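You operate a simulated robot arm through the tools that you are given. There is no shell and no other tool. Be economical: measure what you need, move in short steps, check, and stop when the job is done.

The job below is to be done with a simulated robot arm. You get a single attempt, and the scene is never put back.

Task
Scrub the coffee ring off the round stool, dry the seat, then push it under the counter.
Fine: the damp orange sponge and the striped grey cloth, both back where they lay. What is to be rubbed or washed off counts as gone when no trace of it is left.

Only the result counts: the job must be done as asked and must still hold three seconds after the hand-in. Knocking over, shifting, dropping, spilling or breaking anything else fails it. Flat cloth is picked up by pressing the open fingertips on it (5 to 10 N) and closing them slowly along it; thin cloth reads only 2 to 8 mm in the jaws.

Robot
A 7-joint arm with a two-finger parallel gripper on a trunk, on a base that drives. Base frame: it is fixed to the floor where the robot stands at the start and does not move with it; the origin is under the middle of the robot, x ahead of it, y to its left, z up. Readings come in m, rad, newtons and seconds.
With the tool pointing down near the work surface it reaches from about 0.2 to 0.56 m from the robot's upright axis, wherever it stands. Its first joint turns from -2.897 to 2.897 rad. Places, roughly: square stool [0, 1.75, 0.25]. Payload 3.91 kg.
Tool frame: the origin (TCP) lies between the finger pads and is the grasp point; the fingertips stand 0.03 m ahead of it; z points along the fingers, y is the line along which they close. Largest opening 0.11 m; finger width 0.02, thickness 0.01; the body of the gripper, 0.048 by 0.112 m, starts 0.055 m behind the TCP.
Orientation is that of the tool frame in the base frame, as a unit quaternion [w, x, y, z]. With the fingers straight down and closing along the base's y, the tool's x points along the base's -x, its y along +y and its z along -z.

Tools
- The arm moves only by the tool play_rows. Its argument "increments" is a list of rows, each a list of 7 numbers: the turn, a rotation vector about the tool's x, y, z in rad, then the shift along the tool's x, y, z in m, then the closure in counts, from 0 (fully open) to 255 (shut). In form: [[wx, wy, wz, x, y, z, jaw], ...]. A call has 1 to 10 rows; each row shifts and turns the commanded pose from where the row before left it, along the tool's axes as they then stand. A row lasts 0.2 s, in which the tool goes at most 0.05 m and 0.15 rad; a call with a longer step from one row to the next is refused whole, and so is a gripper value outside its range. Where a pose cannot be reached the arm comes as near as it can. A force on the tool above 40 N (or 10 N above the force at the start of the call, whichever is more), or a blocked arm, ends the call early, and 0.2 s more pass. The fingers move at their own pace (about 0.153 m/s each) and stop on an object; they squeeze with about 29 N. The grip force told is the motor's: it shows also when the fingers shut on nothing. Time passes only in rows, and 0.2 s behind the last, so rows that do not move let the fingers close. It gives the time, the measured TCP pose, the force on the tool (base axes), the opening and the grip force at its end, in the units of the frame above (readings bear some noise), with the torque about the TCP (base axes, N m) and any sound that the robot's microphone picked up, and new pictures: "views" is both (left out), scene, wrist or none.
- Cameras (640 x 400 px; columns grow to the right, rows downward): "scene" is now at [-0.0271, 0.1674, 1.3955]; the picture's right is [0.14, -0.99, 0.00], its down [-0.92, -0.13, -0.36] and it looks along [0.36, 0.05, -0.93] (base axes); focal length 214 px, centre (320, 200). "wrist" rides on the gripper at [0.077, 0.007, -0.114] in the tool frame; the picture's right is [-0.09, 1.00, 0.00], its down [-0.80, -0.07, -0.59] and it looks along [-0.59, -0.05, 0.80] (tool axes); focal length 270 px, centre (320, 200).
- raise_lower(by): slides the trunk up (or, below 0, down) by that many m; the arm and the scene camera ride with it, the base frame stays. It gives what a move gives, with no picture.
- steer(legs): drives the robot by 1 to 6 legs, each [ahead, turn to the left] in m and rad, along the robot's own axes; the way and the turn of a leg run together, so that a leg with both is an arc; at most 1.5 m and 3.142 rad a leg. The arm and the cameras ride along, it lands a little off, and it stops where it bumps. It gives what a move gives, and a new picture of the scene camera.
- aim_head(pan, tilt): turns the head with the scene camera to pan (to the left, within 2.705 rad either way) and tilt (down, from -0.506 to 1.204), counted from straight ahead of the robot. It gives what a move gives, and a new picture of the scene camera.
- locate(camera, pixels): for up to 12 pixels [column, row] of the newest picture of that camera ("zoom" is the newest enlarged one), the place [x, y, z] in the base frame of the surface seen there, good to about 0.002 m, but the place of the scene camera against the robot may be out by one fixed shift of up to 0.018 m in any direction. The clock stands still meanwhile.
- inspect(camera, box): a new picture of the part [left, top, right, bottom] of that camera's present view, enlarged. The clock stands still meanwhile.
- job_done(): hands the job in; it is judged then, once.

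Work in short steps. Measure before you move; look again where a grasp or a placing could have gone wrong, and mend it. You have 80 turns and 260 pictures in all, those below and enlarged ones among them. Open the gripper and draw the arm clear of the work before you hand the job in, unless the task says otherwise; then end with one line.

The tools are called after "Emit:" as a command line: name --pt "numbers of a row" for each row, then --argument value for the rest, lists and objects as JSON in quotes. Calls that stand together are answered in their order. play_rows: Moves the arm, as the interface text tells. Its arguments: {"type":"object","properties":{"increments":{"type":"array","items":{"type":"array","items":{"type":"number"}}},"views":{"type":"string","enum":["both","scene","wrist","none"]}},"required":["increments"]} The other tools are called the same way: raise_lower (by) slides the trunk up or down; steer (legs) drives the base; aim_head (pan, tilt) turns the head that bears the scene camera; locate (camera, pixels) gives the place of the surface under pixels of a picture; inspect (camera, box) takes an enlarged picture of a part of a camera's view; job_done () hands the job in.

At the start:

```text
clock: 0.0
ee_pos: [-0.0454, 0.3329, 1.0371]
tool_rot: [0.0, 0.0, 1.0, 0.0]
contact_force: [-0.7, -0.2, -0.8]
wrist_torque: [-0.01, 0.01, 0.02]
opening: 0.1098
gripper_force: 0.1
trunk travel left (down, up): [-0.4, 0.21]
robot x, y, heading: [0.0026, -0.0041, 0.0]
head pan, tilt: [0.14, 1.201]
```

scene: 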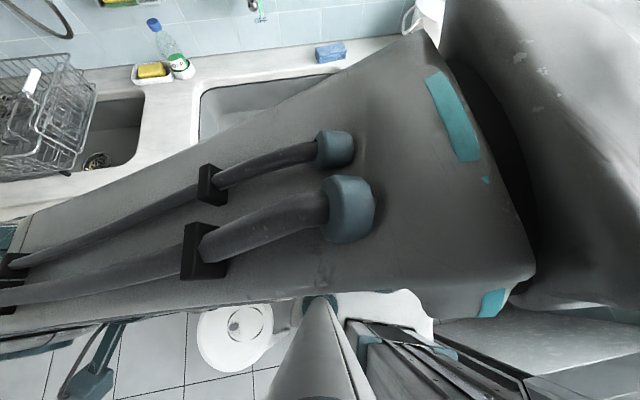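
wrist: 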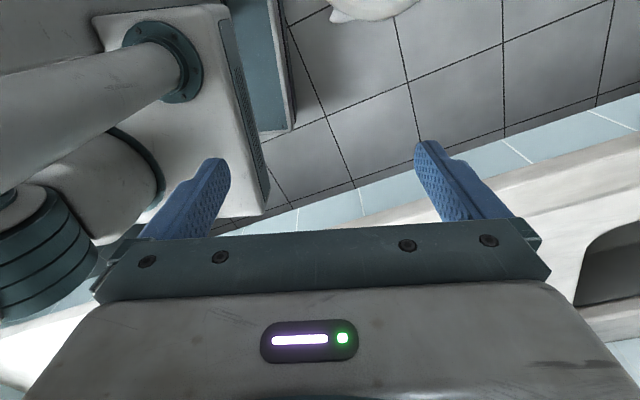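

The arm hides much of the view; a round white stool shows near (235,330). I look around with the head first.

Emit:
aim_head --pan 1.3 --tilt 0.8

Emit:
aim_head --pan 0.5 --tilt 0.6

Emit:
aim_head --pan -0.7 --tilt 0.7

Emit:
aim_head --pan 2.3 --tilt 0.8

```text
clock: 1.4
ee_pos: [-0.0454, 0.3341, 1.0386]
tool_rot: [0.0, 0.0, 1.0, 0.0]
contact_force: [0.1, 0.6, -0.3]
wrist_torque: [-0.01, -0.02, 0.0]
opening: 0.1101
gripper_force: 0.1
trunk travel left (down, up): [-0.4, 0.21]
robot x, y, heading: [0.0007, -0.0014, 0.001]
head pan, tilt: [1.3, 0.799]
```

scene: 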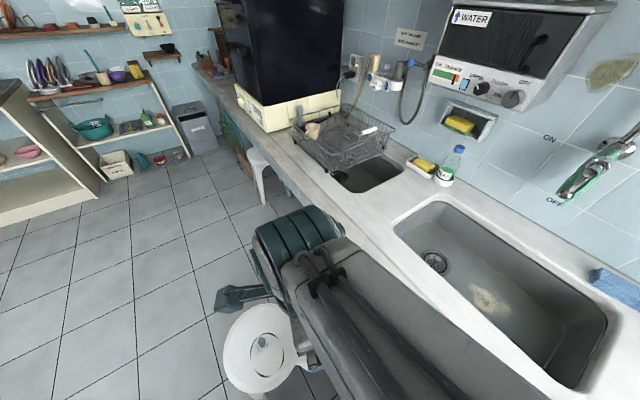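

```text
clock: 2.5
ee_pos: [-0.0447, 0.3332, 1.0377]
tool_rot: [0.0, 0.0, 1.0, 0.0]
contact_force: [0.8, -0.7, 0.3]
wrist_torque: [-0.04, 0.0, 0.02]
opening: 0.11
gripper_force: 0.0
trunk travel left (down, up): [-0.4, 0.21]
robot x, y, heading: [0.0006, 0.0008, -0.003]
head pan, tilt: [0.499, 0.6]
```

scene: 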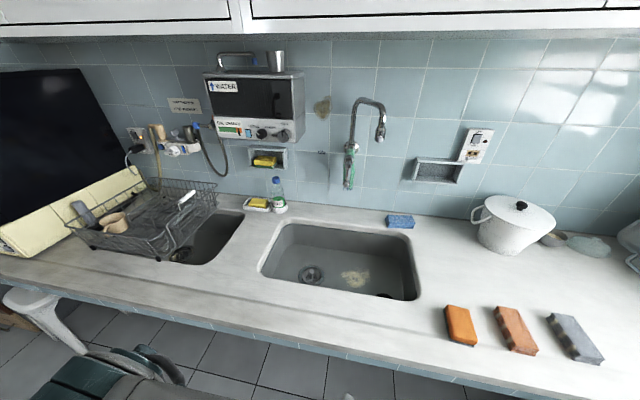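

```text
clock: 3.9
ee_pos: [-0.0454, 0.3342, 1.0382]
tool_rot: [0.0, 0.0, 1.0, 0.0]
contact_force: [0.0, -0.1, 0.3]
wrist_torque: [0.0, 0.0, -0.02]
opening: 0.1099
gripper_force: 0.0
trunk travel left (down, up): [-0.4, 0.21]
robot x, y, heading: [0.0018, 0.001, 0.002]
head pan, tilt: [-0.7, 0.7]
```

scene: 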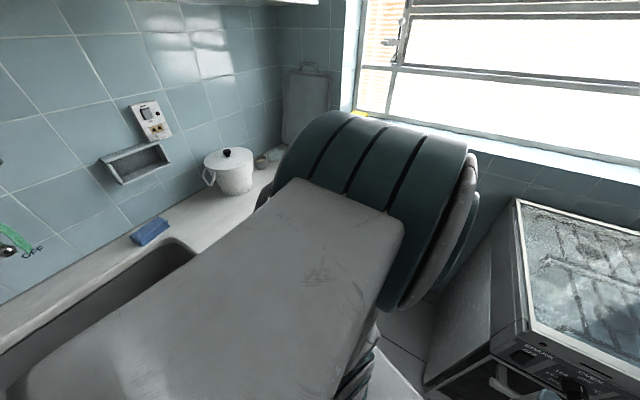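

```text
clock: 6.5
ee_pos: [-0.0462, 0.3337, 1.0376]
tool_rot: [0.0, 0.0, 1.0, -0.001]
contact_force: [0.3, -0.4, -0.5]
wrist_torque: [-0.01, 0.0, -0.02]
opening: 0.1101
gripper_force: 0.1
trunk travel left (down, up): [-0.4, 0.21]
robot x, y, heading: [-0.0005, -0.0008, 0.001]
head pan, tilt: [2.3, 0.799]
```

scene: 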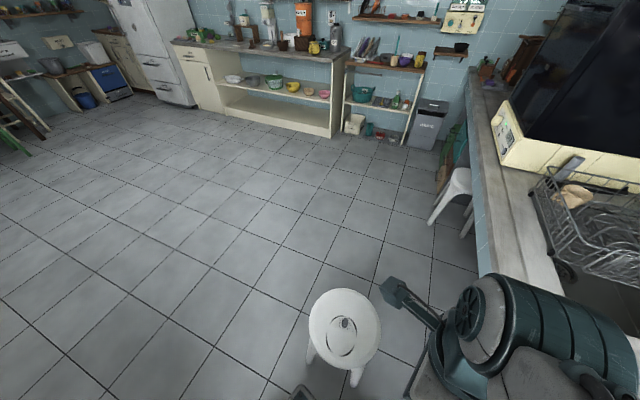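

The round stool is at (343,328) with a ring on it. I measure it, and inspect it.

Emit:
locate --camera "scene" --pixels '[[343, 322], [310, 330], [378, 335], [345, 292], [345, 367], [347, 385], [312, 360], [461, 185], [434, 220], [480, 270], [328, 340], [345, 350]]'

Emit:
inspect --camera "scene" --box '[270, 270, 430, 400]'

Emit:
aim_head --pan 0.2 --tilt 0.7

```text
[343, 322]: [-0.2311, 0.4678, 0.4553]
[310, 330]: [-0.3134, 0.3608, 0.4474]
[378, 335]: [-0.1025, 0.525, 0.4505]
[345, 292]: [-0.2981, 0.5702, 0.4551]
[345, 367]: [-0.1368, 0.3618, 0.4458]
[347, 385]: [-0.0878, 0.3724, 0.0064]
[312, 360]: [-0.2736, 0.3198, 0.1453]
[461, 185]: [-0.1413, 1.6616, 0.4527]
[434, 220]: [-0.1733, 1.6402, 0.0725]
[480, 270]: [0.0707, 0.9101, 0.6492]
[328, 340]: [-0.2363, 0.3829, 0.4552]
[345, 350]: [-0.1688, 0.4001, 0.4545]
```

```text
3.08 times, centred on (350, 335) of scene
```

zoom: 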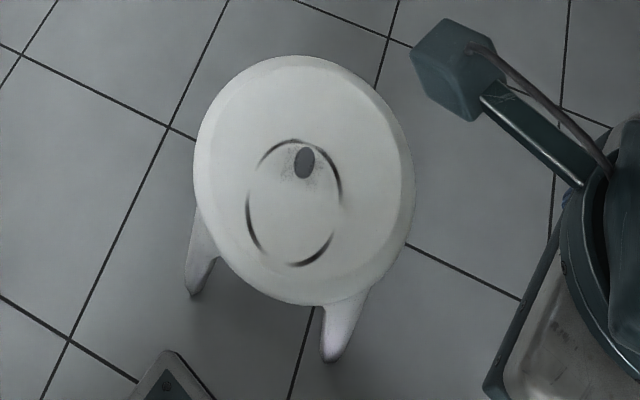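

```text
clock: 8.5
ee_pos: [-0.0446, 0.3343, 1.038]
tool_rot: [0.0, 0.0, 1.0, 0.001]
contact_force: [-0.6, -0.6, 0.4]
wrist_torque: [-0.01, 0.01, -0.01]
opening: 0.11
gripper_force: 0.0
trunk travel left (down, up): [-0.4, 0.21]
robot x, y, heading: [0.0022, 0.0052, 0.001]
head pan, tilt: [0.201, 0.7]
```

scene: 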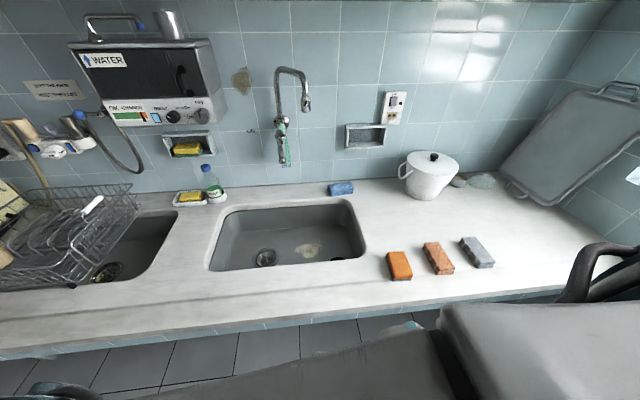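

Three block-like things lie on the counter near (399,265), (438,258), (477,252). I zoom and measure.

Emit:
inspect --camera "scene" --box '[370, 215, 514, 305]'

Emit:
locate --camera "scene" --pixels '[[386, 252], [408, 250], [412, 274], [392, 280], [424, 243], [442, 270], [461, 238], [477, 235], [494, 262], [478, 268], [400, 300], [341, 188]]'

```text
4.44 times, centred on (442, 260) of scene
```

zoom: 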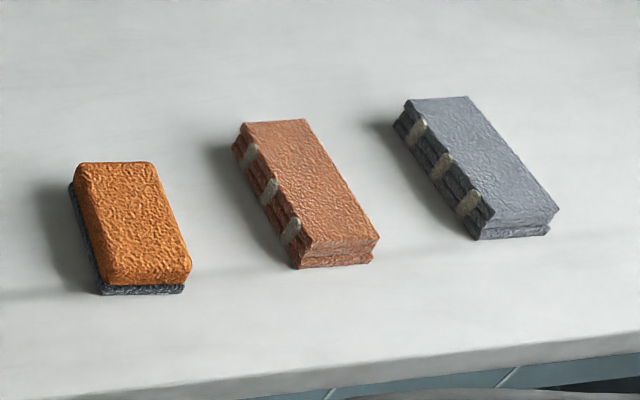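

```text
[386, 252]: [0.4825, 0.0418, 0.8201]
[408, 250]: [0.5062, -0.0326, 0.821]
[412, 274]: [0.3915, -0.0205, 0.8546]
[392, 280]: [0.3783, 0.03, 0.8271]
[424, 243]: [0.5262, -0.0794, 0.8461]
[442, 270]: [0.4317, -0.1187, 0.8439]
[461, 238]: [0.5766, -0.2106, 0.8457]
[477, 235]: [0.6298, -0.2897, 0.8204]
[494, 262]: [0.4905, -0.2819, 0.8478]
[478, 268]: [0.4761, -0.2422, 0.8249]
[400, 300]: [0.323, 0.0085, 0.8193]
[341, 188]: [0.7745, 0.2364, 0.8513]
```

I measure corners of the sponge and grey cloth in the zoom picture.

Emit:
locate --camera "zoom" --pixels '[[84, 168], [150, 167], [187, 272], [112, 280], [133, 225], [412, 103], [466, 100], [553, 212], [490, 224], [480, 165], [300, 310], [540, 290]]'

Emit:
aim_head --pan 0.9 --tilt 1.15

```text
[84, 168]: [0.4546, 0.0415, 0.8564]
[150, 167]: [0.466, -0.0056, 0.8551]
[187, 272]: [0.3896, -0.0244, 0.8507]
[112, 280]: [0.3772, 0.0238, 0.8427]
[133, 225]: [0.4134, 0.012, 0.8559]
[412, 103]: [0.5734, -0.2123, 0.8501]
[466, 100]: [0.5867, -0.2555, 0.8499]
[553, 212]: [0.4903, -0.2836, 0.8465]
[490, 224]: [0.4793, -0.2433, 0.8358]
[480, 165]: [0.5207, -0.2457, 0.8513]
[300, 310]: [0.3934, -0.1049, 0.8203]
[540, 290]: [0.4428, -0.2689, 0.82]
```

```text
clock: 9.6
ee_pos: [-0.046, 0.3341, 1.0379]
tool_rot: [0.001, 0.0, 1.0, 0.0]
contact_force: [0.1, -0.2, -0.2]
wrist_torque: [0.02, 0.0, 0.02]
opening: 0.1102
gripper_force: 0.1
trunk travel left (down, up): [-0.4, 0.21]
robot x, y, heading: [-0.0011, 0.0051, -0.005]
head pan, tilt: [0.901, 1.15]
```

scene: 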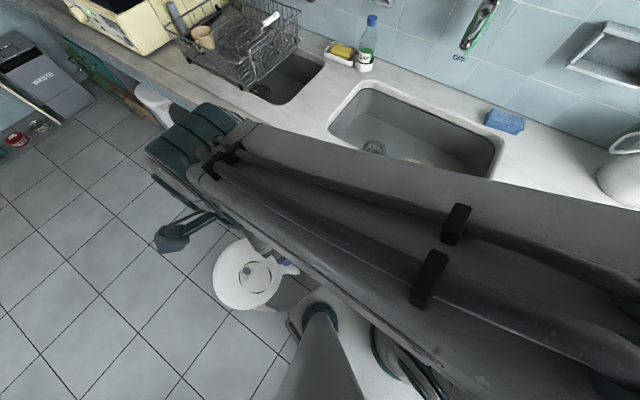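

I carry the tool towards the sponge (about [0.422, 0.008]), staying high.

Emit:
play_rows --pt "0 0 0 -0.0389 -0.0272 0 0" --pt "0 0 0 -0.0389 -0.0272 0 0" --pt "0 0 0 -0.0389 -0.0272 0 0" --pt "0 0 0 -0.0389 -0.0272 0 0" --pt "0 0 0 -0.0389 -0.0272 0 0" --pt "0 0 0 -0.0389 -0.0272 0 0" --pt "0 0 0 -0.0389 -0.0272 0 0" --pt "0 0 0 -0.0389 -0.0272 0 0" --pt "0 0 -0.12 -0.0389 -0.0272 0 0" --pt "0 0 -0.12 0 0 0 0" --views "both"

```text
clock: 11.8
ee_pos: [0.3069, 0.0901, 1.037]
tool_rot: [0.0, -0.119, 0.993, 0.0]
contact_force: [-0.1, 0.7, 0.1]
wrist_torque: [0.0, 0.0, -0.03]
opening: 0.1096
gripper_force: 0.0
trunk travel left (down, up): [-0.4, 0.21]
robot x, y, heading: [-0.0001, -0.0011, -0.003]
head pan, tilt: [0.901, 1.15]
```

scene: 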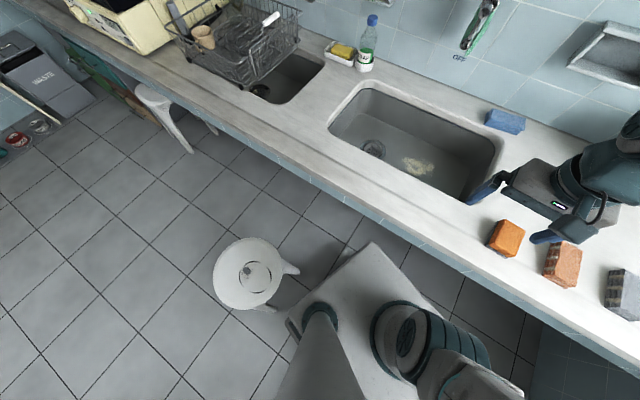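
wrist: 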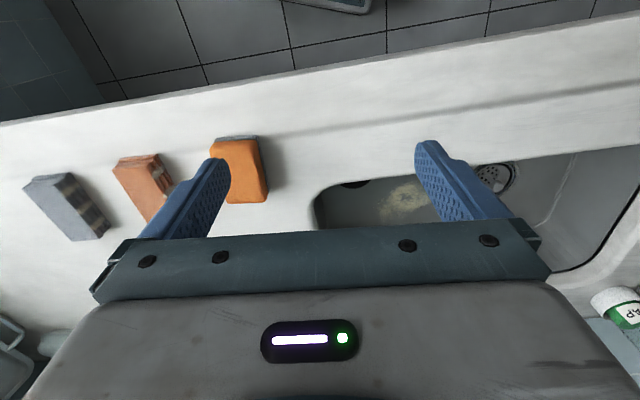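

Sponge visible in both views; I compare wrist and scene measurements of it and the cloths.

Emit:
locate --camera "wrist" --pixels '[[216, 143], [255, 141], [266, 198], [232, 200], [246, 168], [122, 165], [155, 158], [30, 188], [60, 180], [68, 238], [290, 180], [68, 210]]'

Emit:
locate --camera "scene" --pixels '[[502, 221], [524, 233], [515, 252], [490, 242], [507, 237], [250, 275], [350, 262], [605, 300], [340, 300], [420, 340], [560, 330], [535, 300]]'

Emit:
inspect --camera "wrist" --box '[0, 100, 320, 300]'

Emit:
inspect --camera "scene" --box '[200, 220, 310, 320]'

```text
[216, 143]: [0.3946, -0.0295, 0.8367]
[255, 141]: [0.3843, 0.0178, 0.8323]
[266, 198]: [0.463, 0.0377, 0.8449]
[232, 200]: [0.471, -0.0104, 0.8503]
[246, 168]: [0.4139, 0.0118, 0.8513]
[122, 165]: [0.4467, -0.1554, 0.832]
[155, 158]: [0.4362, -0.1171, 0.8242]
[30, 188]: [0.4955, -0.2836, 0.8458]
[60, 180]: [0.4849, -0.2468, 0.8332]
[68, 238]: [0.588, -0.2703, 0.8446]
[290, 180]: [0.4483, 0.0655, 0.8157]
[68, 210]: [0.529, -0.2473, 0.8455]
```

```text
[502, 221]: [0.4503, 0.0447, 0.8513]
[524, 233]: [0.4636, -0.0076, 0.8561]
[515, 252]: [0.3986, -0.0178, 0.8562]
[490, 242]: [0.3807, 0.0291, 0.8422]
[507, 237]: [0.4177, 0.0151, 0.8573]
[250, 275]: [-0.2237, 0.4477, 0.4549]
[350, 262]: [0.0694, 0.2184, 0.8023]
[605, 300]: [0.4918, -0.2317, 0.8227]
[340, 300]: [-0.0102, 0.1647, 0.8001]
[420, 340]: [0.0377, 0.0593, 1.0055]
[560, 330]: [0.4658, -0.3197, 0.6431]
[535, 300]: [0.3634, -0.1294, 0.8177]
```

```text
2.00 times, centred on (160, 200) of wrist
```

zoom: 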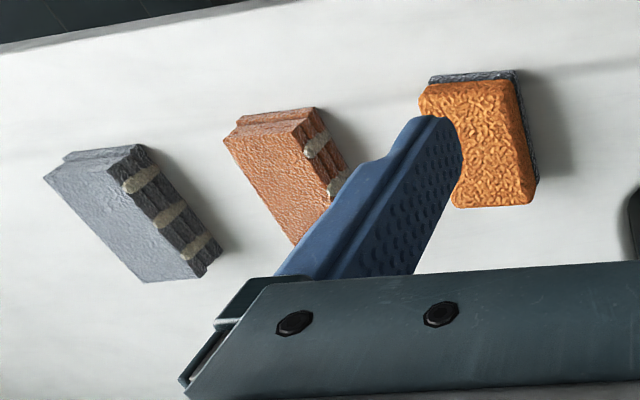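

```text
4.00 times, centred on (255, 270) of scene
```

zoom: 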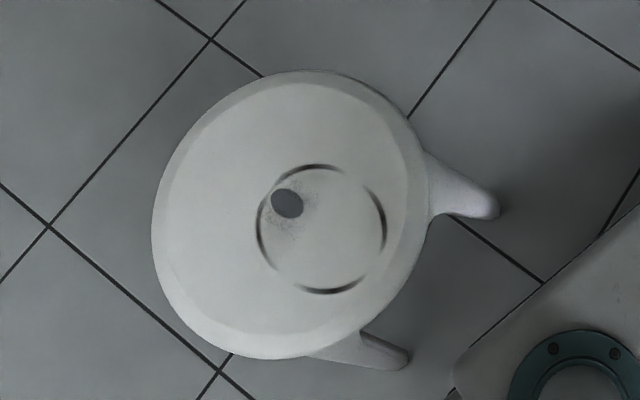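

I measure the ring and seat edges in this enlarged picture.

Emit:
locate --camera "zoom" --pixels '[[318, 165], [384, 225], [325, 292], [258, 230], [287, 203], [300, 270], [355, 180], [153, 235], [300, 72], [428, 190], [270, 358], [320, 230]]'

```text
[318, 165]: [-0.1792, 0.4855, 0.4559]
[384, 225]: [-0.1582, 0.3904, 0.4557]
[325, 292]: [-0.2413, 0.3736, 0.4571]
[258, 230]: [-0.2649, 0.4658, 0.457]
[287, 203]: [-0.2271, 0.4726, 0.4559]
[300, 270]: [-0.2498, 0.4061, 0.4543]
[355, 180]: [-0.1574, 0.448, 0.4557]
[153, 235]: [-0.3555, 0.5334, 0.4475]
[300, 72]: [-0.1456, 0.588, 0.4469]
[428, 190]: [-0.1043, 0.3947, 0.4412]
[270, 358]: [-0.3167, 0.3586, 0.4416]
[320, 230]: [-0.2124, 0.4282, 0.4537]
```

Sponge centre about [0.428, 0.004], yaw 0.24, matched by the tool. I move above it and come partly down.

Emit:
play_rows --pt "0 0 0 -0.0243 -0.028 0 0" --pt "0 0 0 -0.0243 -0.028 0 0" --pt "0 0 0 -0.0243 -0.028 0 0" --pt "0 0 0 -0.0243 -0.0282 0 0" --pt "0 0 0 0 0 0.04 40" --pt "0 0 0 0 0 0.04 40" --pt "0 0 0 0 0 0.02 40" --pt "0 0 0 0 0 0 40" --views "both"

```text
clock: 13.6
ee_pos: [0.4258, 0.0041, 0.9369]
tool_rot: [0.0, -0.12, 0.993, -0.001]
contact_force: [-0.9, 0.3, -1.2]
wrist_torque: [0.0, 0.01, -0.01]
opening: 0.0927
gripper_force: 0.0
trunk travel left (down, up): [-0.4, 0.21]
robot x, y, heading: [-0.0003, 0.001, -0.001]
head pan, tilt: [0.901, 1.15]
```

scene: 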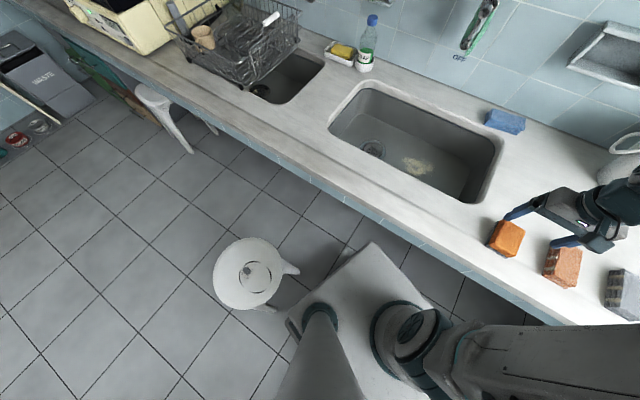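
wrist: 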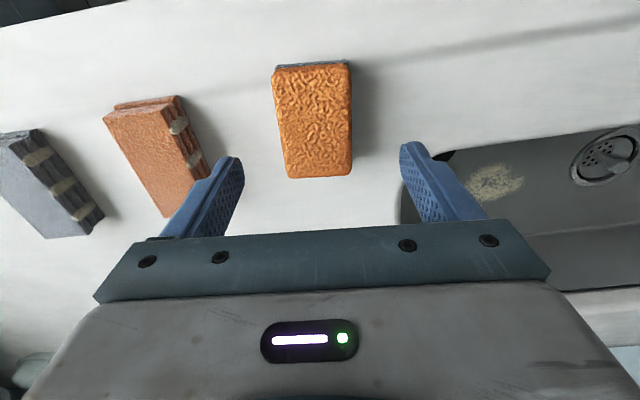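

The sponge lies between the fingers; I check its corners once more.

Emit:
locate --camera "wrist" --pixels '[[278, 72], [345, 68], [349, 168], [290, 172], [315, 120], [376, 120], [275, 66], [350, 62]]'

```text
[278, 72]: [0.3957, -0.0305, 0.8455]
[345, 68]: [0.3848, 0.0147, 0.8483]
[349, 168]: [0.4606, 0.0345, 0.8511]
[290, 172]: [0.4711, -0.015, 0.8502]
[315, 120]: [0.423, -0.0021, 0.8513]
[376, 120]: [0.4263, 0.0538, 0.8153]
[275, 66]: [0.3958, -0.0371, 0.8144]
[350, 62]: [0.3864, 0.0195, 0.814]
```

Centre [0.428, 0.001], counter 0.8145. I go down to TCP 0.857 (tips 12 mm above the counter) and close.

Emit:
play_rows --pt "0 0 0 -0.001 -0.003 0.03 40" --pt "0 0 0 0 0 0.03 40" --pt "0 0 0 0 0 0.0195 40" --pt "0 0 0 0 0 0 40" --pt "0 0 0 0 0 0 255" --pt "0 0 0 0 0 0 255" --pt "0 0 0 0 0 0 255" --pt "0 0 0 0 0 0 255" --views "wrist"

```text
clock: 15.4
ee_pos: [0.4278, -0.0003, 0.8586]
tool_rot: [0.0, -0.121, 0.993, -0.001]
contact_force: [-0.8, 0.3, 0.2]
wrist_torque: [-0.01, -0.02, 0.01]
opening: 0.057
gripper_force: 28.6
trunk travel left (down, up): [-0.4, 0.21]
robot x, y, heading: [-0.0007, -0.001, 0.002]
head pan, tilt: [0.901, 1.15]
```

wrist: 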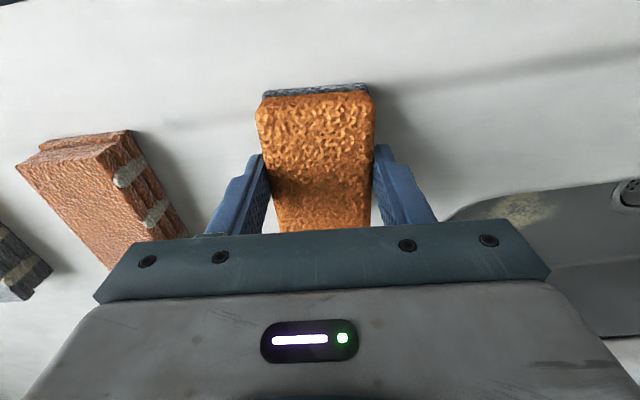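

The sponge is held (57 mm). I lift it straight and start swinging back to the left.

Emit:
play_rows --pt "0 0 0 0 0 -0.04 255" --pt "0 0 0 0 0 -0.045 255" --pt "0 0 0 0 0 -0.045 255" --pt "0 0 0 0 0 -0.045 255" --pt "0 0 0 0.0292 0.0337 -0.01 255" --pt "0 0 0 0.0292 0.0337 0 255" --pt "0 0 0 0.0292 0.0337 0 255" --pt "0 0 0 0.0292 0.0337 0 255" --pt "0 0 0 0.0292 0.0337 0 255" --pt "0 0 0 0.0292 0.0337 0 255" --views "none"

Emit:
play_rows --pt "0 0 0 0.0292 0.0337 0 255" --pt "0 0 0 0.0292 0.0337 0 255" --pt "0 0 0 0.0292 0.0337 0 255" --pt "0 0 0 0.0292 0.0337 0 255" --pt "0 0 0 0.0292 0.0337 0 255" --pt "0 0 0 0.0292 0.0337 0 255" --pt "0 0 0 0.0292 0.0337 0 255" --pt "0 0 0 0.032 0.03 0 255" --pt "0 0 0 0.032 0.03 0 255" --pt "0 0 0 0 0 0 255" --views "both"

```text
clock: 17.6
ee_pos: [0.2063, 0.1565, 1.042]
tool_rot: [0.0, -0.12, 0.993, 0.0]
contact_force: [-0.5, 0.2, -0.1]
wrist_torque: [-0.03, 0.02, 0.0]
opening: 0.0569
gripper_force: 29.1
trunk travel left (down, up): [-0.4, 0.21]
robot x, y, heading: [0.0012, 0.0018, 0.003]
head pan, tilt: [0.901, 1.15]
```

```text
clock: 19.0
ee_pos: [0.0553, 0.2813, 1.0414]
tool_rot: [-0.033, -0.004, 0.999, 0.005]
contact_force: [-0.7, 0.0, 1.0]
wrist_torque: [0.02, -0.02, 0.01]
opening: 0.0568
gripper_force: 28.9
trunk travel left (down, up): [-0.4, 0.21]
robot x, y, heading: [0.0004, -0.0026, 0.002]
head pan, tilt: [0.901, 1.15]
stopped in row 7: the arm was blocked; the commanded pose is now the measured one
```

scene: 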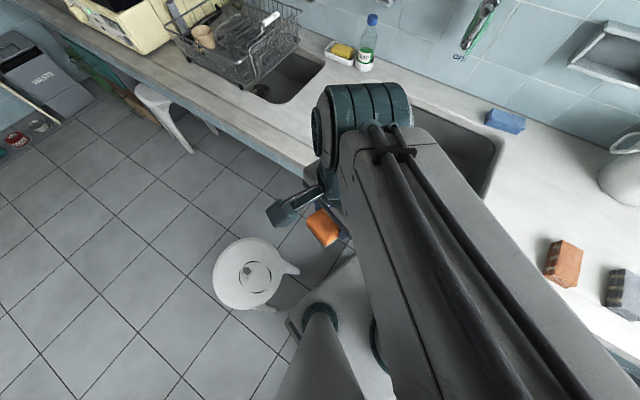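
wrist: 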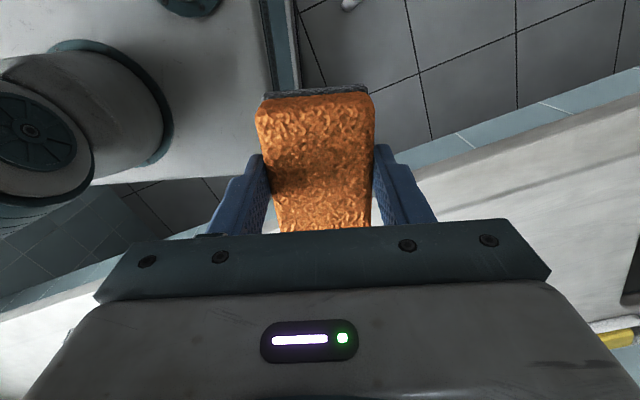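

The arm was blocked at [0.055, 0.281] with a small tilt, probably a joint stop with this yaw. The starting pose had yaw 0; I level the tool and move outward left in small steps.

Emit:
play_rows --pt "0 -0.033 0 0 0.02 0 255" --pt "0 -0.033 0 0 0.03 0 255" --pt "0 0 0 0.02 0.03 0 255" --pt "0 0 0 0.03 0.01 0 255" --pt "0 0 0 0.03 0 0 255" --pt "0 0 0 0.03 0 0 255" --views "scene"

```text
clock: 20.5
ee_pos: [-0.0278, 0.3848, 1.0711]
tool_rot: [-0.083, 0.007, 0.996, 0.02]
contact_force: [-0.1, 0.3, -0.4]
wrist_torque: [0.04, 0.01, -0.02]
opening: 0.0567
gripper_force: 28.6
trunk travel left (down, up): [-0.4, 0.21]
robot x, y, heading: [0.0016, -0.0023, 0.007]
head pan, tilt: [0.901, 1.15]
stopped in row 6: the arm was blocked; the commanded pose is now the measured one
```

scene: 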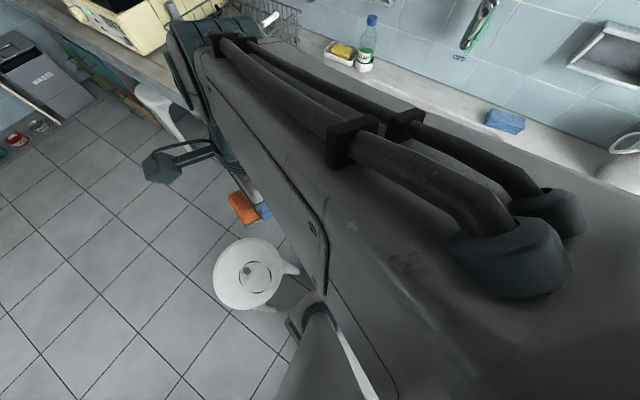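

Tilt grew: the head mast at about [-0.03, 0.17] obstructs the arm on this side. I return the arm to the front where it moved freely and will turn the base instead.

Emit:
play_rows --pt "0 0 0 -0.03 -0.025 0 255" --pt "0 0 0 -0.03 -0.035 0 255" --pt "0 -0.03 0 -0.03 -0.035 0 255" --pt "0 -0.03 0 -0.035 -0.03 0 255" --pt "0 -0.03 0 -0.035 -0.03 0 255" --pt "0 -0.03 0 -0.035 -0.03 0 255" --pt "0 -0.03 0 -0.035 -0.03 0 255" --pt "0 -0.016 0 -0.035 -0.03 0 255" --pt "0 0 0 -0.035 -0.03 0 255" --pt "0 0 0 0 0 0 255" --views "scene"

```text
clock: 22.7
ee_pos: [0.2633, 0.098, 1.0306]
tool_rot: [0.002, 0.011, 1.0, 0.01]
contact_force: [-0.1, 0.6, -0.2]
wrist_torque: [0.01, -0.02, -0.04]
opening: 0.0568
gripper_force: 29.1
trunk travel left (down, up): [-0.4, 0.21]
robot x, y, heading: [-0.0017, -0.0007, 0.003]
head pan, tilt: [0.901, 1.15]
```

scene: 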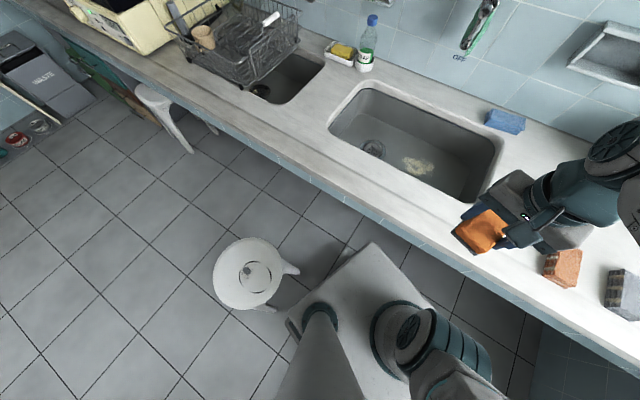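

Arm is level again and free. Before turning the base I check the surroundings on the right and behind.

Emit:
play_rows --pt "0 0 0 -0.02 -0.04 0 255" --pt "0 0 0 -0.02 -0.04 0 255" --views "none"

Emit:
aim_head --pan -1.6 --tilt 0.9

Emit:
aim_head --pan 2.6 --tilt 1.2

```text
clock: 23.3
ee_pos: [0.3023, 0.0172, 1.0305]
tool_rot: [0.0, 0.012, 1.0, 0.009]
contact_force: [-0.2, 0.4, -0.1]
wrist_torque: [-0.01, 0.01, 0.03]
opening: 0.0567
gripper_force: 28.6
trunk travel left (down, up): [-0.4, 0.21]
robot x, y, heading: [-0.0016, 0.0004, 0.006]
head pan, tilt: [0.901, 1.15]
```

```text
clock: 25.6
ee_pos: [0.3032, 0.0194, 1.0288]
tool_rot: [0.002, 0.01, 1.0, 0.01]
contact_force: [0.0, 0.2, 0.1]
wrist_torque: [-0.02, -0.03, 0.0]
opening: 0.0566
gripper_force: 28.8
trunk travel left (down, up): [-0.4, 0.21]
robot x, y, heading: [-0.0002, -0.0006, -0.001]
head pan, tilt: [-1.6, 0.901]
```

scene: 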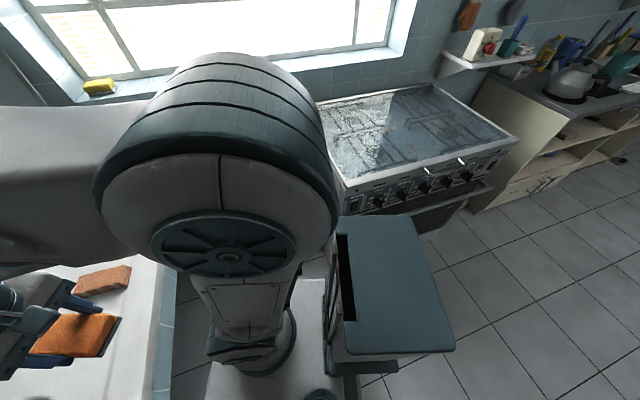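

```text
clock: 29.0
ee_pos: [0.3019, 0.019, 1.0306]
tool_rot: [0.001, 0.011, 1.0, 0.01]
contact_force: [0.0, 0.1, -1.0]
wrist_torque: [-0.01, 0.0, 0.01]
opening: 0.0564
gripper_force: 29.0
trunk travel left (down, up): [-0.4, 0.21]
robot x, y, heading: [0.0004, 0.0005, 0.004]
head pan, tilt: [2.601, 1.201]
```

scene: 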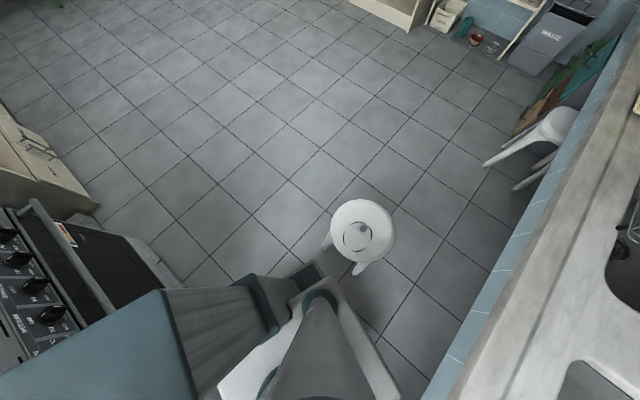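

I measure the cooker and robot body extents here.

Emit:
locate --camera "scene" --pixels '[[165, 290], [60, 250], [50, 330], [150, 310], [250, 285], [315, 270], [290, 290], [350, 360], [100, 380], [430, 390], [200, 300], [320, 262]]'

```text
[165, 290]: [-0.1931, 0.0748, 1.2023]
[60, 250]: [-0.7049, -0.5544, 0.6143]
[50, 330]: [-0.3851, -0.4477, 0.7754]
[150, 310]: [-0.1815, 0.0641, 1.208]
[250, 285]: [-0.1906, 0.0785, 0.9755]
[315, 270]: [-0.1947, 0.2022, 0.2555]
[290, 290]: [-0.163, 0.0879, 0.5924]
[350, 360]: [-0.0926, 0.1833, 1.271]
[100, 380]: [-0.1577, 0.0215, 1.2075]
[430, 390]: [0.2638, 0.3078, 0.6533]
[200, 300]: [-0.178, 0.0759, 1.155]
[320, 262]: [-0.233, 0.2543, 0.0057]
```

Cooker front is at y≈-0.45, base corner radius ≈0.28. I back off 5 cm and turn left 1.93 rad to face the stool.

Emit:
aim_head --pan 0.2 --tilt 1.1

Emit:
steer --legs '[[-0.05, 0], [0, 1.93]]'

```text
clock: 31.2
ee_pos: [0.3024, 0.0189, 1.0291]
tool_rot: [0.002, 0.009, 1.0, 0.009]
contact_force: [-0.1, 0.0, -1.0]
wrist_torque: [0.02, 0.0, 0.01]
opening: 0.0567
gripper_force: 28.9
trunk travel left (down, up): [-0.4, 0.21]
robot x, y, heading: [0.0015, -0.0011, -0.005]
head pan, tilt: [0.201, 1.1]
```

scene: 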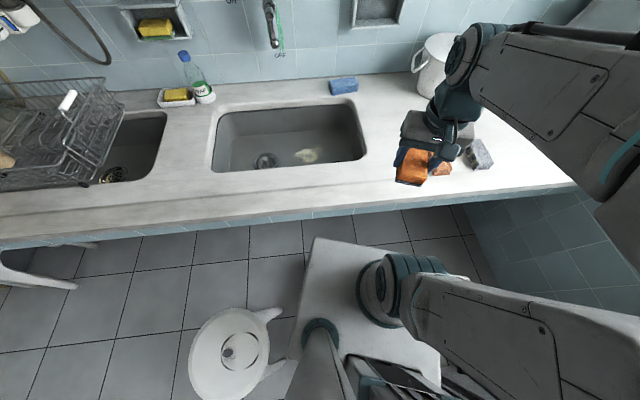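

```text
clock: 36.7
ee_pos: [-0.169, 0.2787, 1.0306]
tool_rot: [0.006, 0.81, -0.587, -0.007]
contact_force: [-0.2, 0.5, -0.7]
wrist_torque: [0.0, 0.02, 0.02]
opening: 0.0567
gripper_force: 28.9
trunk travel left (down, up): [-0.4, 0.21]
robot x, y, heading: [-0.0519, -0.0026, 1.911]
head pan, tilt: [0.201, 1.1]
```

scene: 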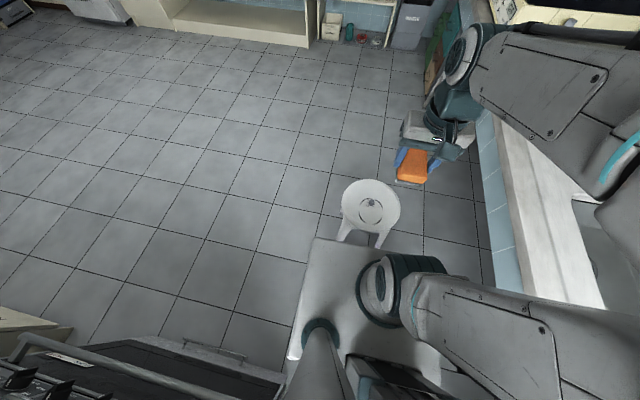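

Facing the stool now. Before lowering the trunk I check where the elbow is relative to the counter.

Emit:
locate --camera "scene" --pixels '[[630, 150], [635, 220], [600, 330], [520, 60], [620, 370], [500, 290], [370, 204], [372, 222], [380, 275], [590, 230], [390, 195], [350, 195]]'

Emit:
aim_head --pan -0.5 --tilt 0.8

```text
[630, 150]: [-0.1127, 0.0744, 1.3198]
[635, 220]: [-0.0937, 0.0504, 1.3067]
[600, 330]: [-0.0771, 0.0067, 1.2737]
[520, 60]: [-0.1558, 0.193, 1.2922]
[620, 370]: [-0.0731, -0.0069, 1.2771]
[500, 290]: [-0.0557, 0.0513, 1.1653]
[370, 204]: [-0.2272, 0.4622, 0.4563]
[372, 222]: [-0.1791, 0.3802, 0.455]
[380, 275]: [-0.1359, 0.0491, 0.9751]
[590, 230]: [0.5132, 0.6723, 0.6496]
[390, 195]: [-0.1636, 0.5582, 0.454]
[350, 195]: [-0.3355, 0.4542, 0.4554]
```

```text
clock: 37.8
ee_pos: [-0.1683, 0.2804, 1.0303]
tool_rot: [0.006, 0.81, -0.586, -0.007]
contact_force: [0.8, -0.1, -1.3]
wrist_torque: [0.02, 0.02, 0.0]
opening: 0.0567
gripper_force: 28.8
trunk travel left (down, up): [-0.4, 0.21]
robot x, y, heading: [-0.0493, 0.0011, 1.914]
head pan, tilt: [-0.499, 0.799]
```

scene: 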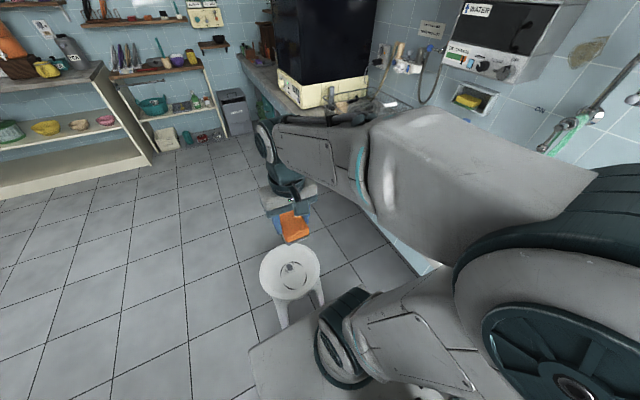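

The elbow stays over the robot, so lowering is safe. I lower the trunk 0.36 m.

Emit:
raise_lower --by -0.36

Emit:
aim_head --pan 0.2 --tilt 1.1

```text
clock: 41.2
ee_pos: [-0.169, 0.2792, 0.6696]
tool_rot: [0.008, 0.81, -0.586, -0.007]
contact_force: [0.7, -1.0, -0.5]
wrist_torque: [0.0, 0.0, 0.04]
opening: 0.0564
gripper_force: 29.2
trunk travel left (down, up): [-0.04, 0.57]
robot x, y, heading: [-0.0478, 0.004, 1.907]
head pan, tilt: [-0.499, 0.799]
```

```text
clock: 42.3
ee_pos: [-0.169, 0.2793, 0.6708]
tool_rot: [0.008, 0.81, -0.586, -0.007]
contact_force: [0.2, 0.2, -0.3]
wrist_torque: [-0.01, 0.01, -0.03]
opening: 0.0566
gripper_force: 28.9
trunk travel left (down, up): [-0.04, 0.57]
robot x, y, heading: [-0.0491, 0.0013, 1.906]
head pan, tilt: [0.201, 1.1]
```

scene: 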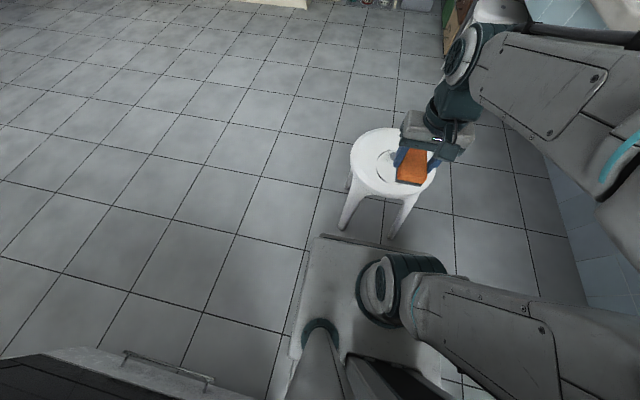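

The sponge is before the stool. I level the tool, move over the ring centre (≈[-0.212, 0.428]) and come down to just above the seat.

Emit:
play_rows --pt "0.021 0 0 -0.0388 -0.0015 0 255" --pt "0 0 0 -0.0388 -0.0015 0 255" --pt "0 0 0 -0.0388 -0.0015 0 255" --pt "0 0 0 -0.0388 -0.0015 0 255" --pt "0 0 0 0 0 0.04 255" --pt "0 0 0 0 0 0.04 255" --pt "0 0 0 0 0 0.04 255" --pt "0 0 0 0 0 0.03 255" --pt "0 0 0 0 0 0 255" --views "both"

```text
clock: 44.3
ee_pos: [-0.21, 0.429, 0.5197]
tool_rot: [-0.002, 0.81, -0.586, -0.001]
contact_force: [0.3, -0.1, -0.4]
wrist_torque: [0.01, 0.0, 0.0]
opening: 0.0566
gripper_force: 29.1
trunk travel left (down, up): [-0.04, 0.57]
robot x, y, heading: [-0.0481, 0.0006, 1.912]
head pan, tilt: [0.201, 1.1]
```

scene: 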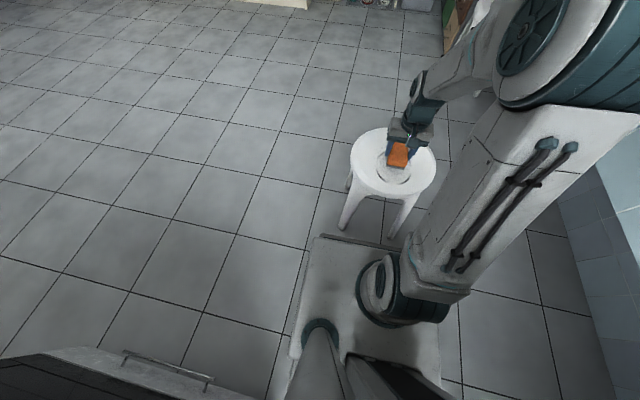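
wrist: 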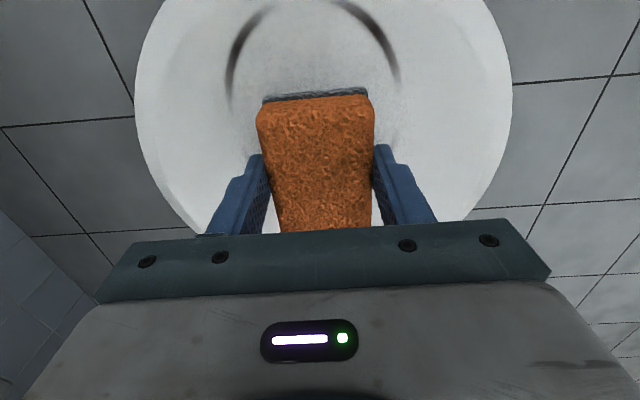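

The ring appears around the sponge in the wrist view; I measure it there to get the exact centre and seat height.

Emit:
locate --camera "wrist" --pixels '[[232, 75], [245, 30], [265, 10], [345, 8], [380, 40], [395, 75], [310, 60], [137, 80], [511, 90], [306, 94]]'

```text
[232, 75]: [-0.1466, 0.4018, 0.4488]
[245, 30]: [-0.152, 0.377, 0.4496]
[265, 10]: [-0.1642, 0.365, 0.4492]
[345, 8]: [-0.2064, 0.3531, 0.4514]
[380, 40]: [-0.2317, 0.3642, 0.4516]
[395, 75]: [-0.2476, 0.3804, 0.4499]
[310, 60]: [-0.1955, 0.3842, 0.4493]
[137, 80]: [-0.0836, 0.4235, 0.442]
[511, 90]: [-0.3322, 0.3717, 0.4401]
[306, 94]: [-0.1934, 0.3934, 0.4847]
```

Ring centre ≈[-0.203, 0.421], radius 0.063, seat z ≈0.450. I shift there and press the sponge down gently to read the force.

Emit:
play_rows --pt "0 0 0 0.0098 -0.004 0 255" --pt "0 0 0 0 0 0.02 255" --pt "0 0 0 0 0 0.006 255" --pt "0 0 0 0 0 0.003 255" --pt "0 0 0 0 0 0 255" --views "none"

```text
clock: 45.5
ee_pos: [-0.2043, 0.422, 0.4947]
tool_rot: [-0.003, 0.81, -0.586, -0.002]
contact_force: [1.8, -2.9, 28.5]
wrist_torque: [-0.63, -0.18, 0.0]
opening: 0.0568
gripper_force: 28.5
trunk travel left (down, up): [-0.04, 0.57]
robot x, y, heading: [-0.0487, -0.0015, 1.913]
head pan, tilt: [0.201, 1.1]
```

28.5 N is too much; I ease off 3 mm and make the centre lane strokes.

Emit:
play_rows --pt "0 0 0 0 0 -0.003 255" --pt "0 0 0 0.02 0 0 255" --pt "0 0 0 0.02 0 0 255" --pt "0 0 0 -0.03 0 0 255" --pt "0 0 0 -0.03 0 0 255" --pt "0 0 0 -0.02 0 0 255" --pt "0 0 0 0.03 0 0 255" --pt "0 0 0 0.03 0 0 255" --pt "0 0 0 0.02 0 0 255" --views "wrist"

```text
clock: 47.5
ee_pos: [-0.1914, 0.3825, 0.4931]
tool_rot: [-0.001, 0.81, -0.587, -0.001]
contact_force: [0.1, -0.7, 2.6]
wrist_torque: [0.03, 0.03, -0.01]
opening: 0.0569
gripper_force: 29.3
trunk travel left (down, up): [-0.04, 0.57]
robot x, y, heading: [-0.0504, 0.0005, 1.908]
head pan, tilt: [0.201, 1.1]
```

wrist: 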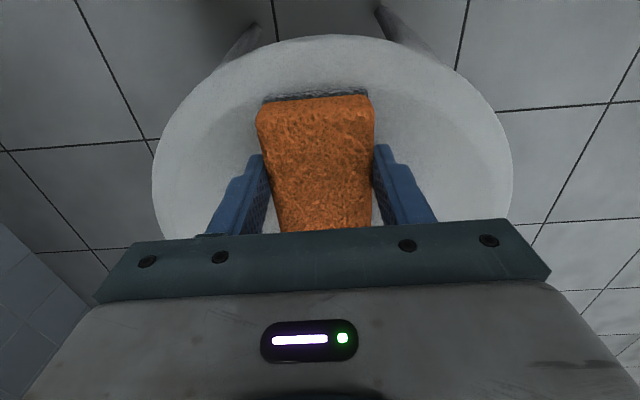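

Force dropped to about 3 N; I press 1.3 mm more and scrub further lanes on one side.

Emit:
play_rows --pt "0 0 0 0 0 0.0013 255" --pt "0 0 0 -0.04 0 0 255" --pt "0 0 0 -0.04 0 0 255" --pt "0 0 0 0 -0.025 0 255" --pt "0 0 0 0.04 0 0 255" --pt "0 0 0 0.04 0 0 255" --pt "0 0 0 0 -0.025 0 255" --pt "0 0 0 -0.04 0 0 255" --pt "0 0 0 -0.04 0 0 255" --pt "0 0 0 0.04 0 0 255" --views "none"

Emit:
play_rows --pt "0 0 0 0.04 0 0 255" --pt "0 0 0 0 0.04 0 255" --pt "0 0 0 0 0.04 0 255" --pt "0 0 0 0 0.02 0 255" --pt "0 0 0 -0.04 0 0 255" --pt "0 0 0 -0.04 0 0 255" --pt "0 0 0 0 -0.025 0 255" --pt "0 0 0 0.04 0 0 255" --pt "0 0 0 0.04 0 0 255" --pt "0 0 0 0 0 0 255" --views "wrist"

```text
clock: 49.7
ee_pos: [-0.1561, 0.434, 0.4928]
tool_rot: [-0.002, 0.81, -0.586, -0.001]
contact_force: [-0.7, 0.8, 8.3]
wrist_torque: [-0.19, -0.12, 0.02]
opening: 0.0567
gripper_force: 29.2
trunk travel left (down, up): [-0.04, 0.57]
robot x, y, heading: [-0.0511, -0.0006, 1.905]
head pan, tilt: [0.201, 1.1]
```

```text
clock: 51.9
ee_pos: [-0.2145, 0.3759, 0.4921]
tool_rot: [-0.003, 0.81, -0.587, -0.002]
contact_force: [0.2, 2.7, 13.8]
wrist_torque: [-0.09, -0.11, 0.05]
opening: 0.0567
gripper_force: 29.6
trunk travel left (down, up): [-0.04, 0.57]
robot x, y, heading: [-0.0505, -0.0024, 1.909]
head pan, tilt: [0.201, 1.1]
```

wrist: 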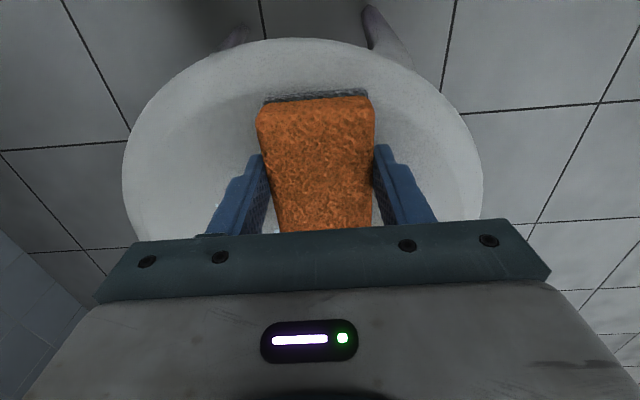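

Good pressing force. I lift and draw back towards the robot to look at the seat.

Emit:
play_rows --pt "0 0 0 0 0 -0.04 255" --pt "0 0 0 0 0 -0.04 255" --pt "0 0 0 0.04 0 -0.03 255" --pt "0 0 0 0.04 0 -0.03 255" --pt "0 0 0 0.03 0 -0.01 255" --pt "0 0 0 0 0 0 255" --views "both"

Emit:
inspect --camera "scene" --box '[330, 110, 460, 210]'

```text
clock: 53.3
ee_pos: [-0.1796, 0.2701, 0.6436]
tool_rot: [-0.001, 0.81, -0.586, -0.001]
contact_force: [-0.1, -1.1, -0.6]
wrist_torque: [0.02, 0.03, -0.01]
opening: 0.0568
gripper_force: 29.3
trunk travel left (down, up): [-0.04, 0.57]
robot x, y, heading: [-0.05, 0.002, 1.91]
head pan, tilt: [0.201, 1.1]
```

scene: 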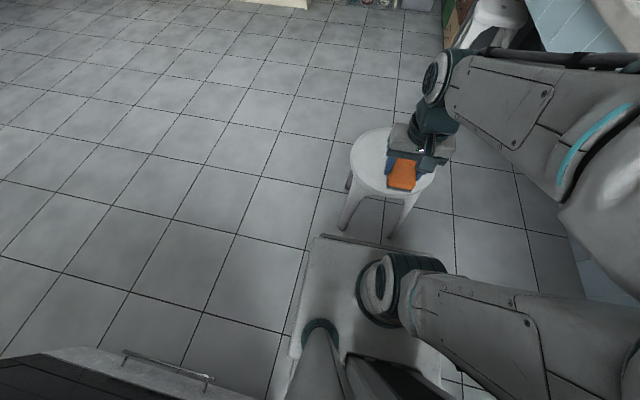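
wrist: 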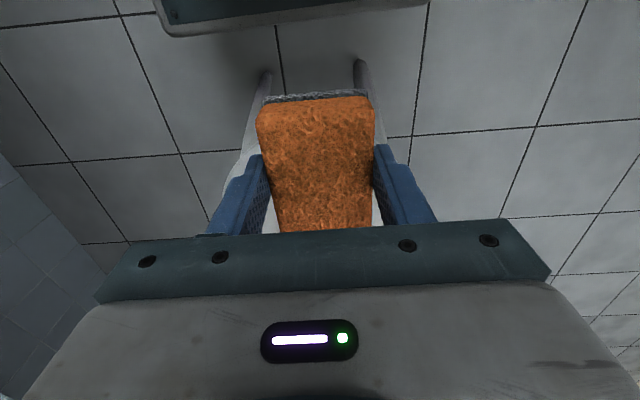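

```text
4.00 times, centred on (395, 160) of scene
```

zoom: 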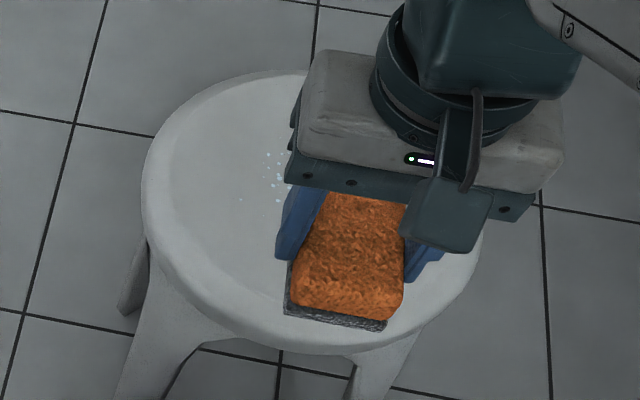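

Droplets show on the seat, part is hidden. I shift the hand sideways to uncover the seat.

Emit:
play_rows --pt "0 0 0 0 -0.045 -0.03 255" --pt "0 0 0 0 -0.045 -0.03 255" --pt "0 0 0 0 -0.045 -0.03 255" --pt "0 0 0 0 -0.03 -0.03 255" --pt "0 0 0 0 0 0 255" --views "none"

Emit:
inspect --camera "scene" --box '[330, 110, 460, 210]'

```text
refused: row 1 steps farther than a row can; nothing moved
```

```text
4.00 times, centred on (395, 160) of scene
```

zoom: 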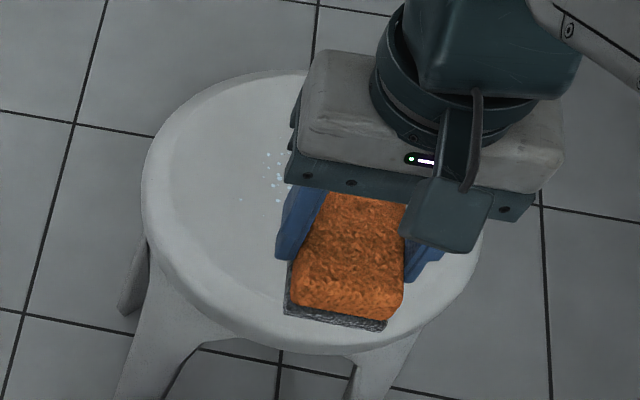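

The step was too long; I repeat it with smaller steps.

Emit:
play_rows --pt "0 0 0 0 -0.035 -0.03 255" --pt "0 0 0 0 -0.035 -0.03 255" --pt "0 0 0 0 -0.035 -0.03 255" --pt "0 0 0 0 -0.035 -0.03 255" --pt "0 0 0 0 -0.035 0 255" --pt "0 0 0 0 0 0 255" --views "none"

Emit:
inspect --camera "scene" --box '[330, 110, 460, 210]'

```text
clock: 54.7
ee_pos: [-0.0146, 0.3241, 0.7625]
tool_rot: [-0.003, 0.809, -0.588, -0.002]
contact_force: [0.2, 0.9, -0.2]
wrist_torque: [0.0, -0.01, 0.02]
opening: 0.0567
gripper_force: 28.5
trunk travel left (down, up): [-0.04, 0.57]
robot x, y, heading: [-0.051, -0.0017, 1.906]
head pan, tilt: [0.201, 1.1]
```

```text
4.00 times, centred on (395, 160) of scene
```

zoom: 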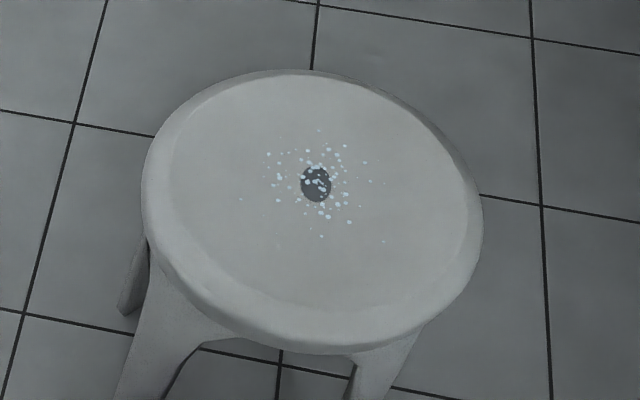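

The ring seems gone, with droplets round the dark spot (315,184). I look closer and check whether the spot is a hole.

Emit:
locate --camera "zoom" --pixels '[[315, 184], [310, 192], [322, 190], [345, 160], [268, 154], [383, 241], [145, 185], [482, 210], [300, 72], [280, 350], [240, 199], [320, 130]]'

Emit:
inspect --camera "scene" --box '[370, 130, 422, 178]'

```text
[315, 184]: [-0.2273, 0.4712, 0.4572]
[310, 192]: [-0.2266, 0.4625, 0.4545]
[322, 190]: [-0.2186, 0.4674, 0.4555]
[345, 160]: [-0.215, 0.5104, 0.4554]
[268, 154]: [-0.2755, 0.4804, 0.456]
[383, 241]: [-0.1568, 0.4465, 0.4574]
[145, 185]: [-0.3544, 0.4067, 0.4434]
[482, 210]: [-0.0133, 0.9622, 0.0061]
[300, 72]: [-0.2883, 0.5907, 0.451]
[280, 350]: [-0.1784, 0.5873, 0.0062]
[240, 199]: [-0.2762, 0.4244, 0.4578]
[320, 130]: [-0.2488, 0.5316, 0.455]
```

```text
8.33 times, centred on (396, 154) of scene
```

zoom: 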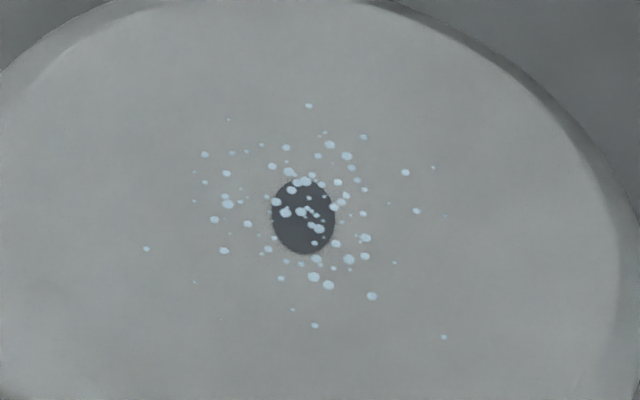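

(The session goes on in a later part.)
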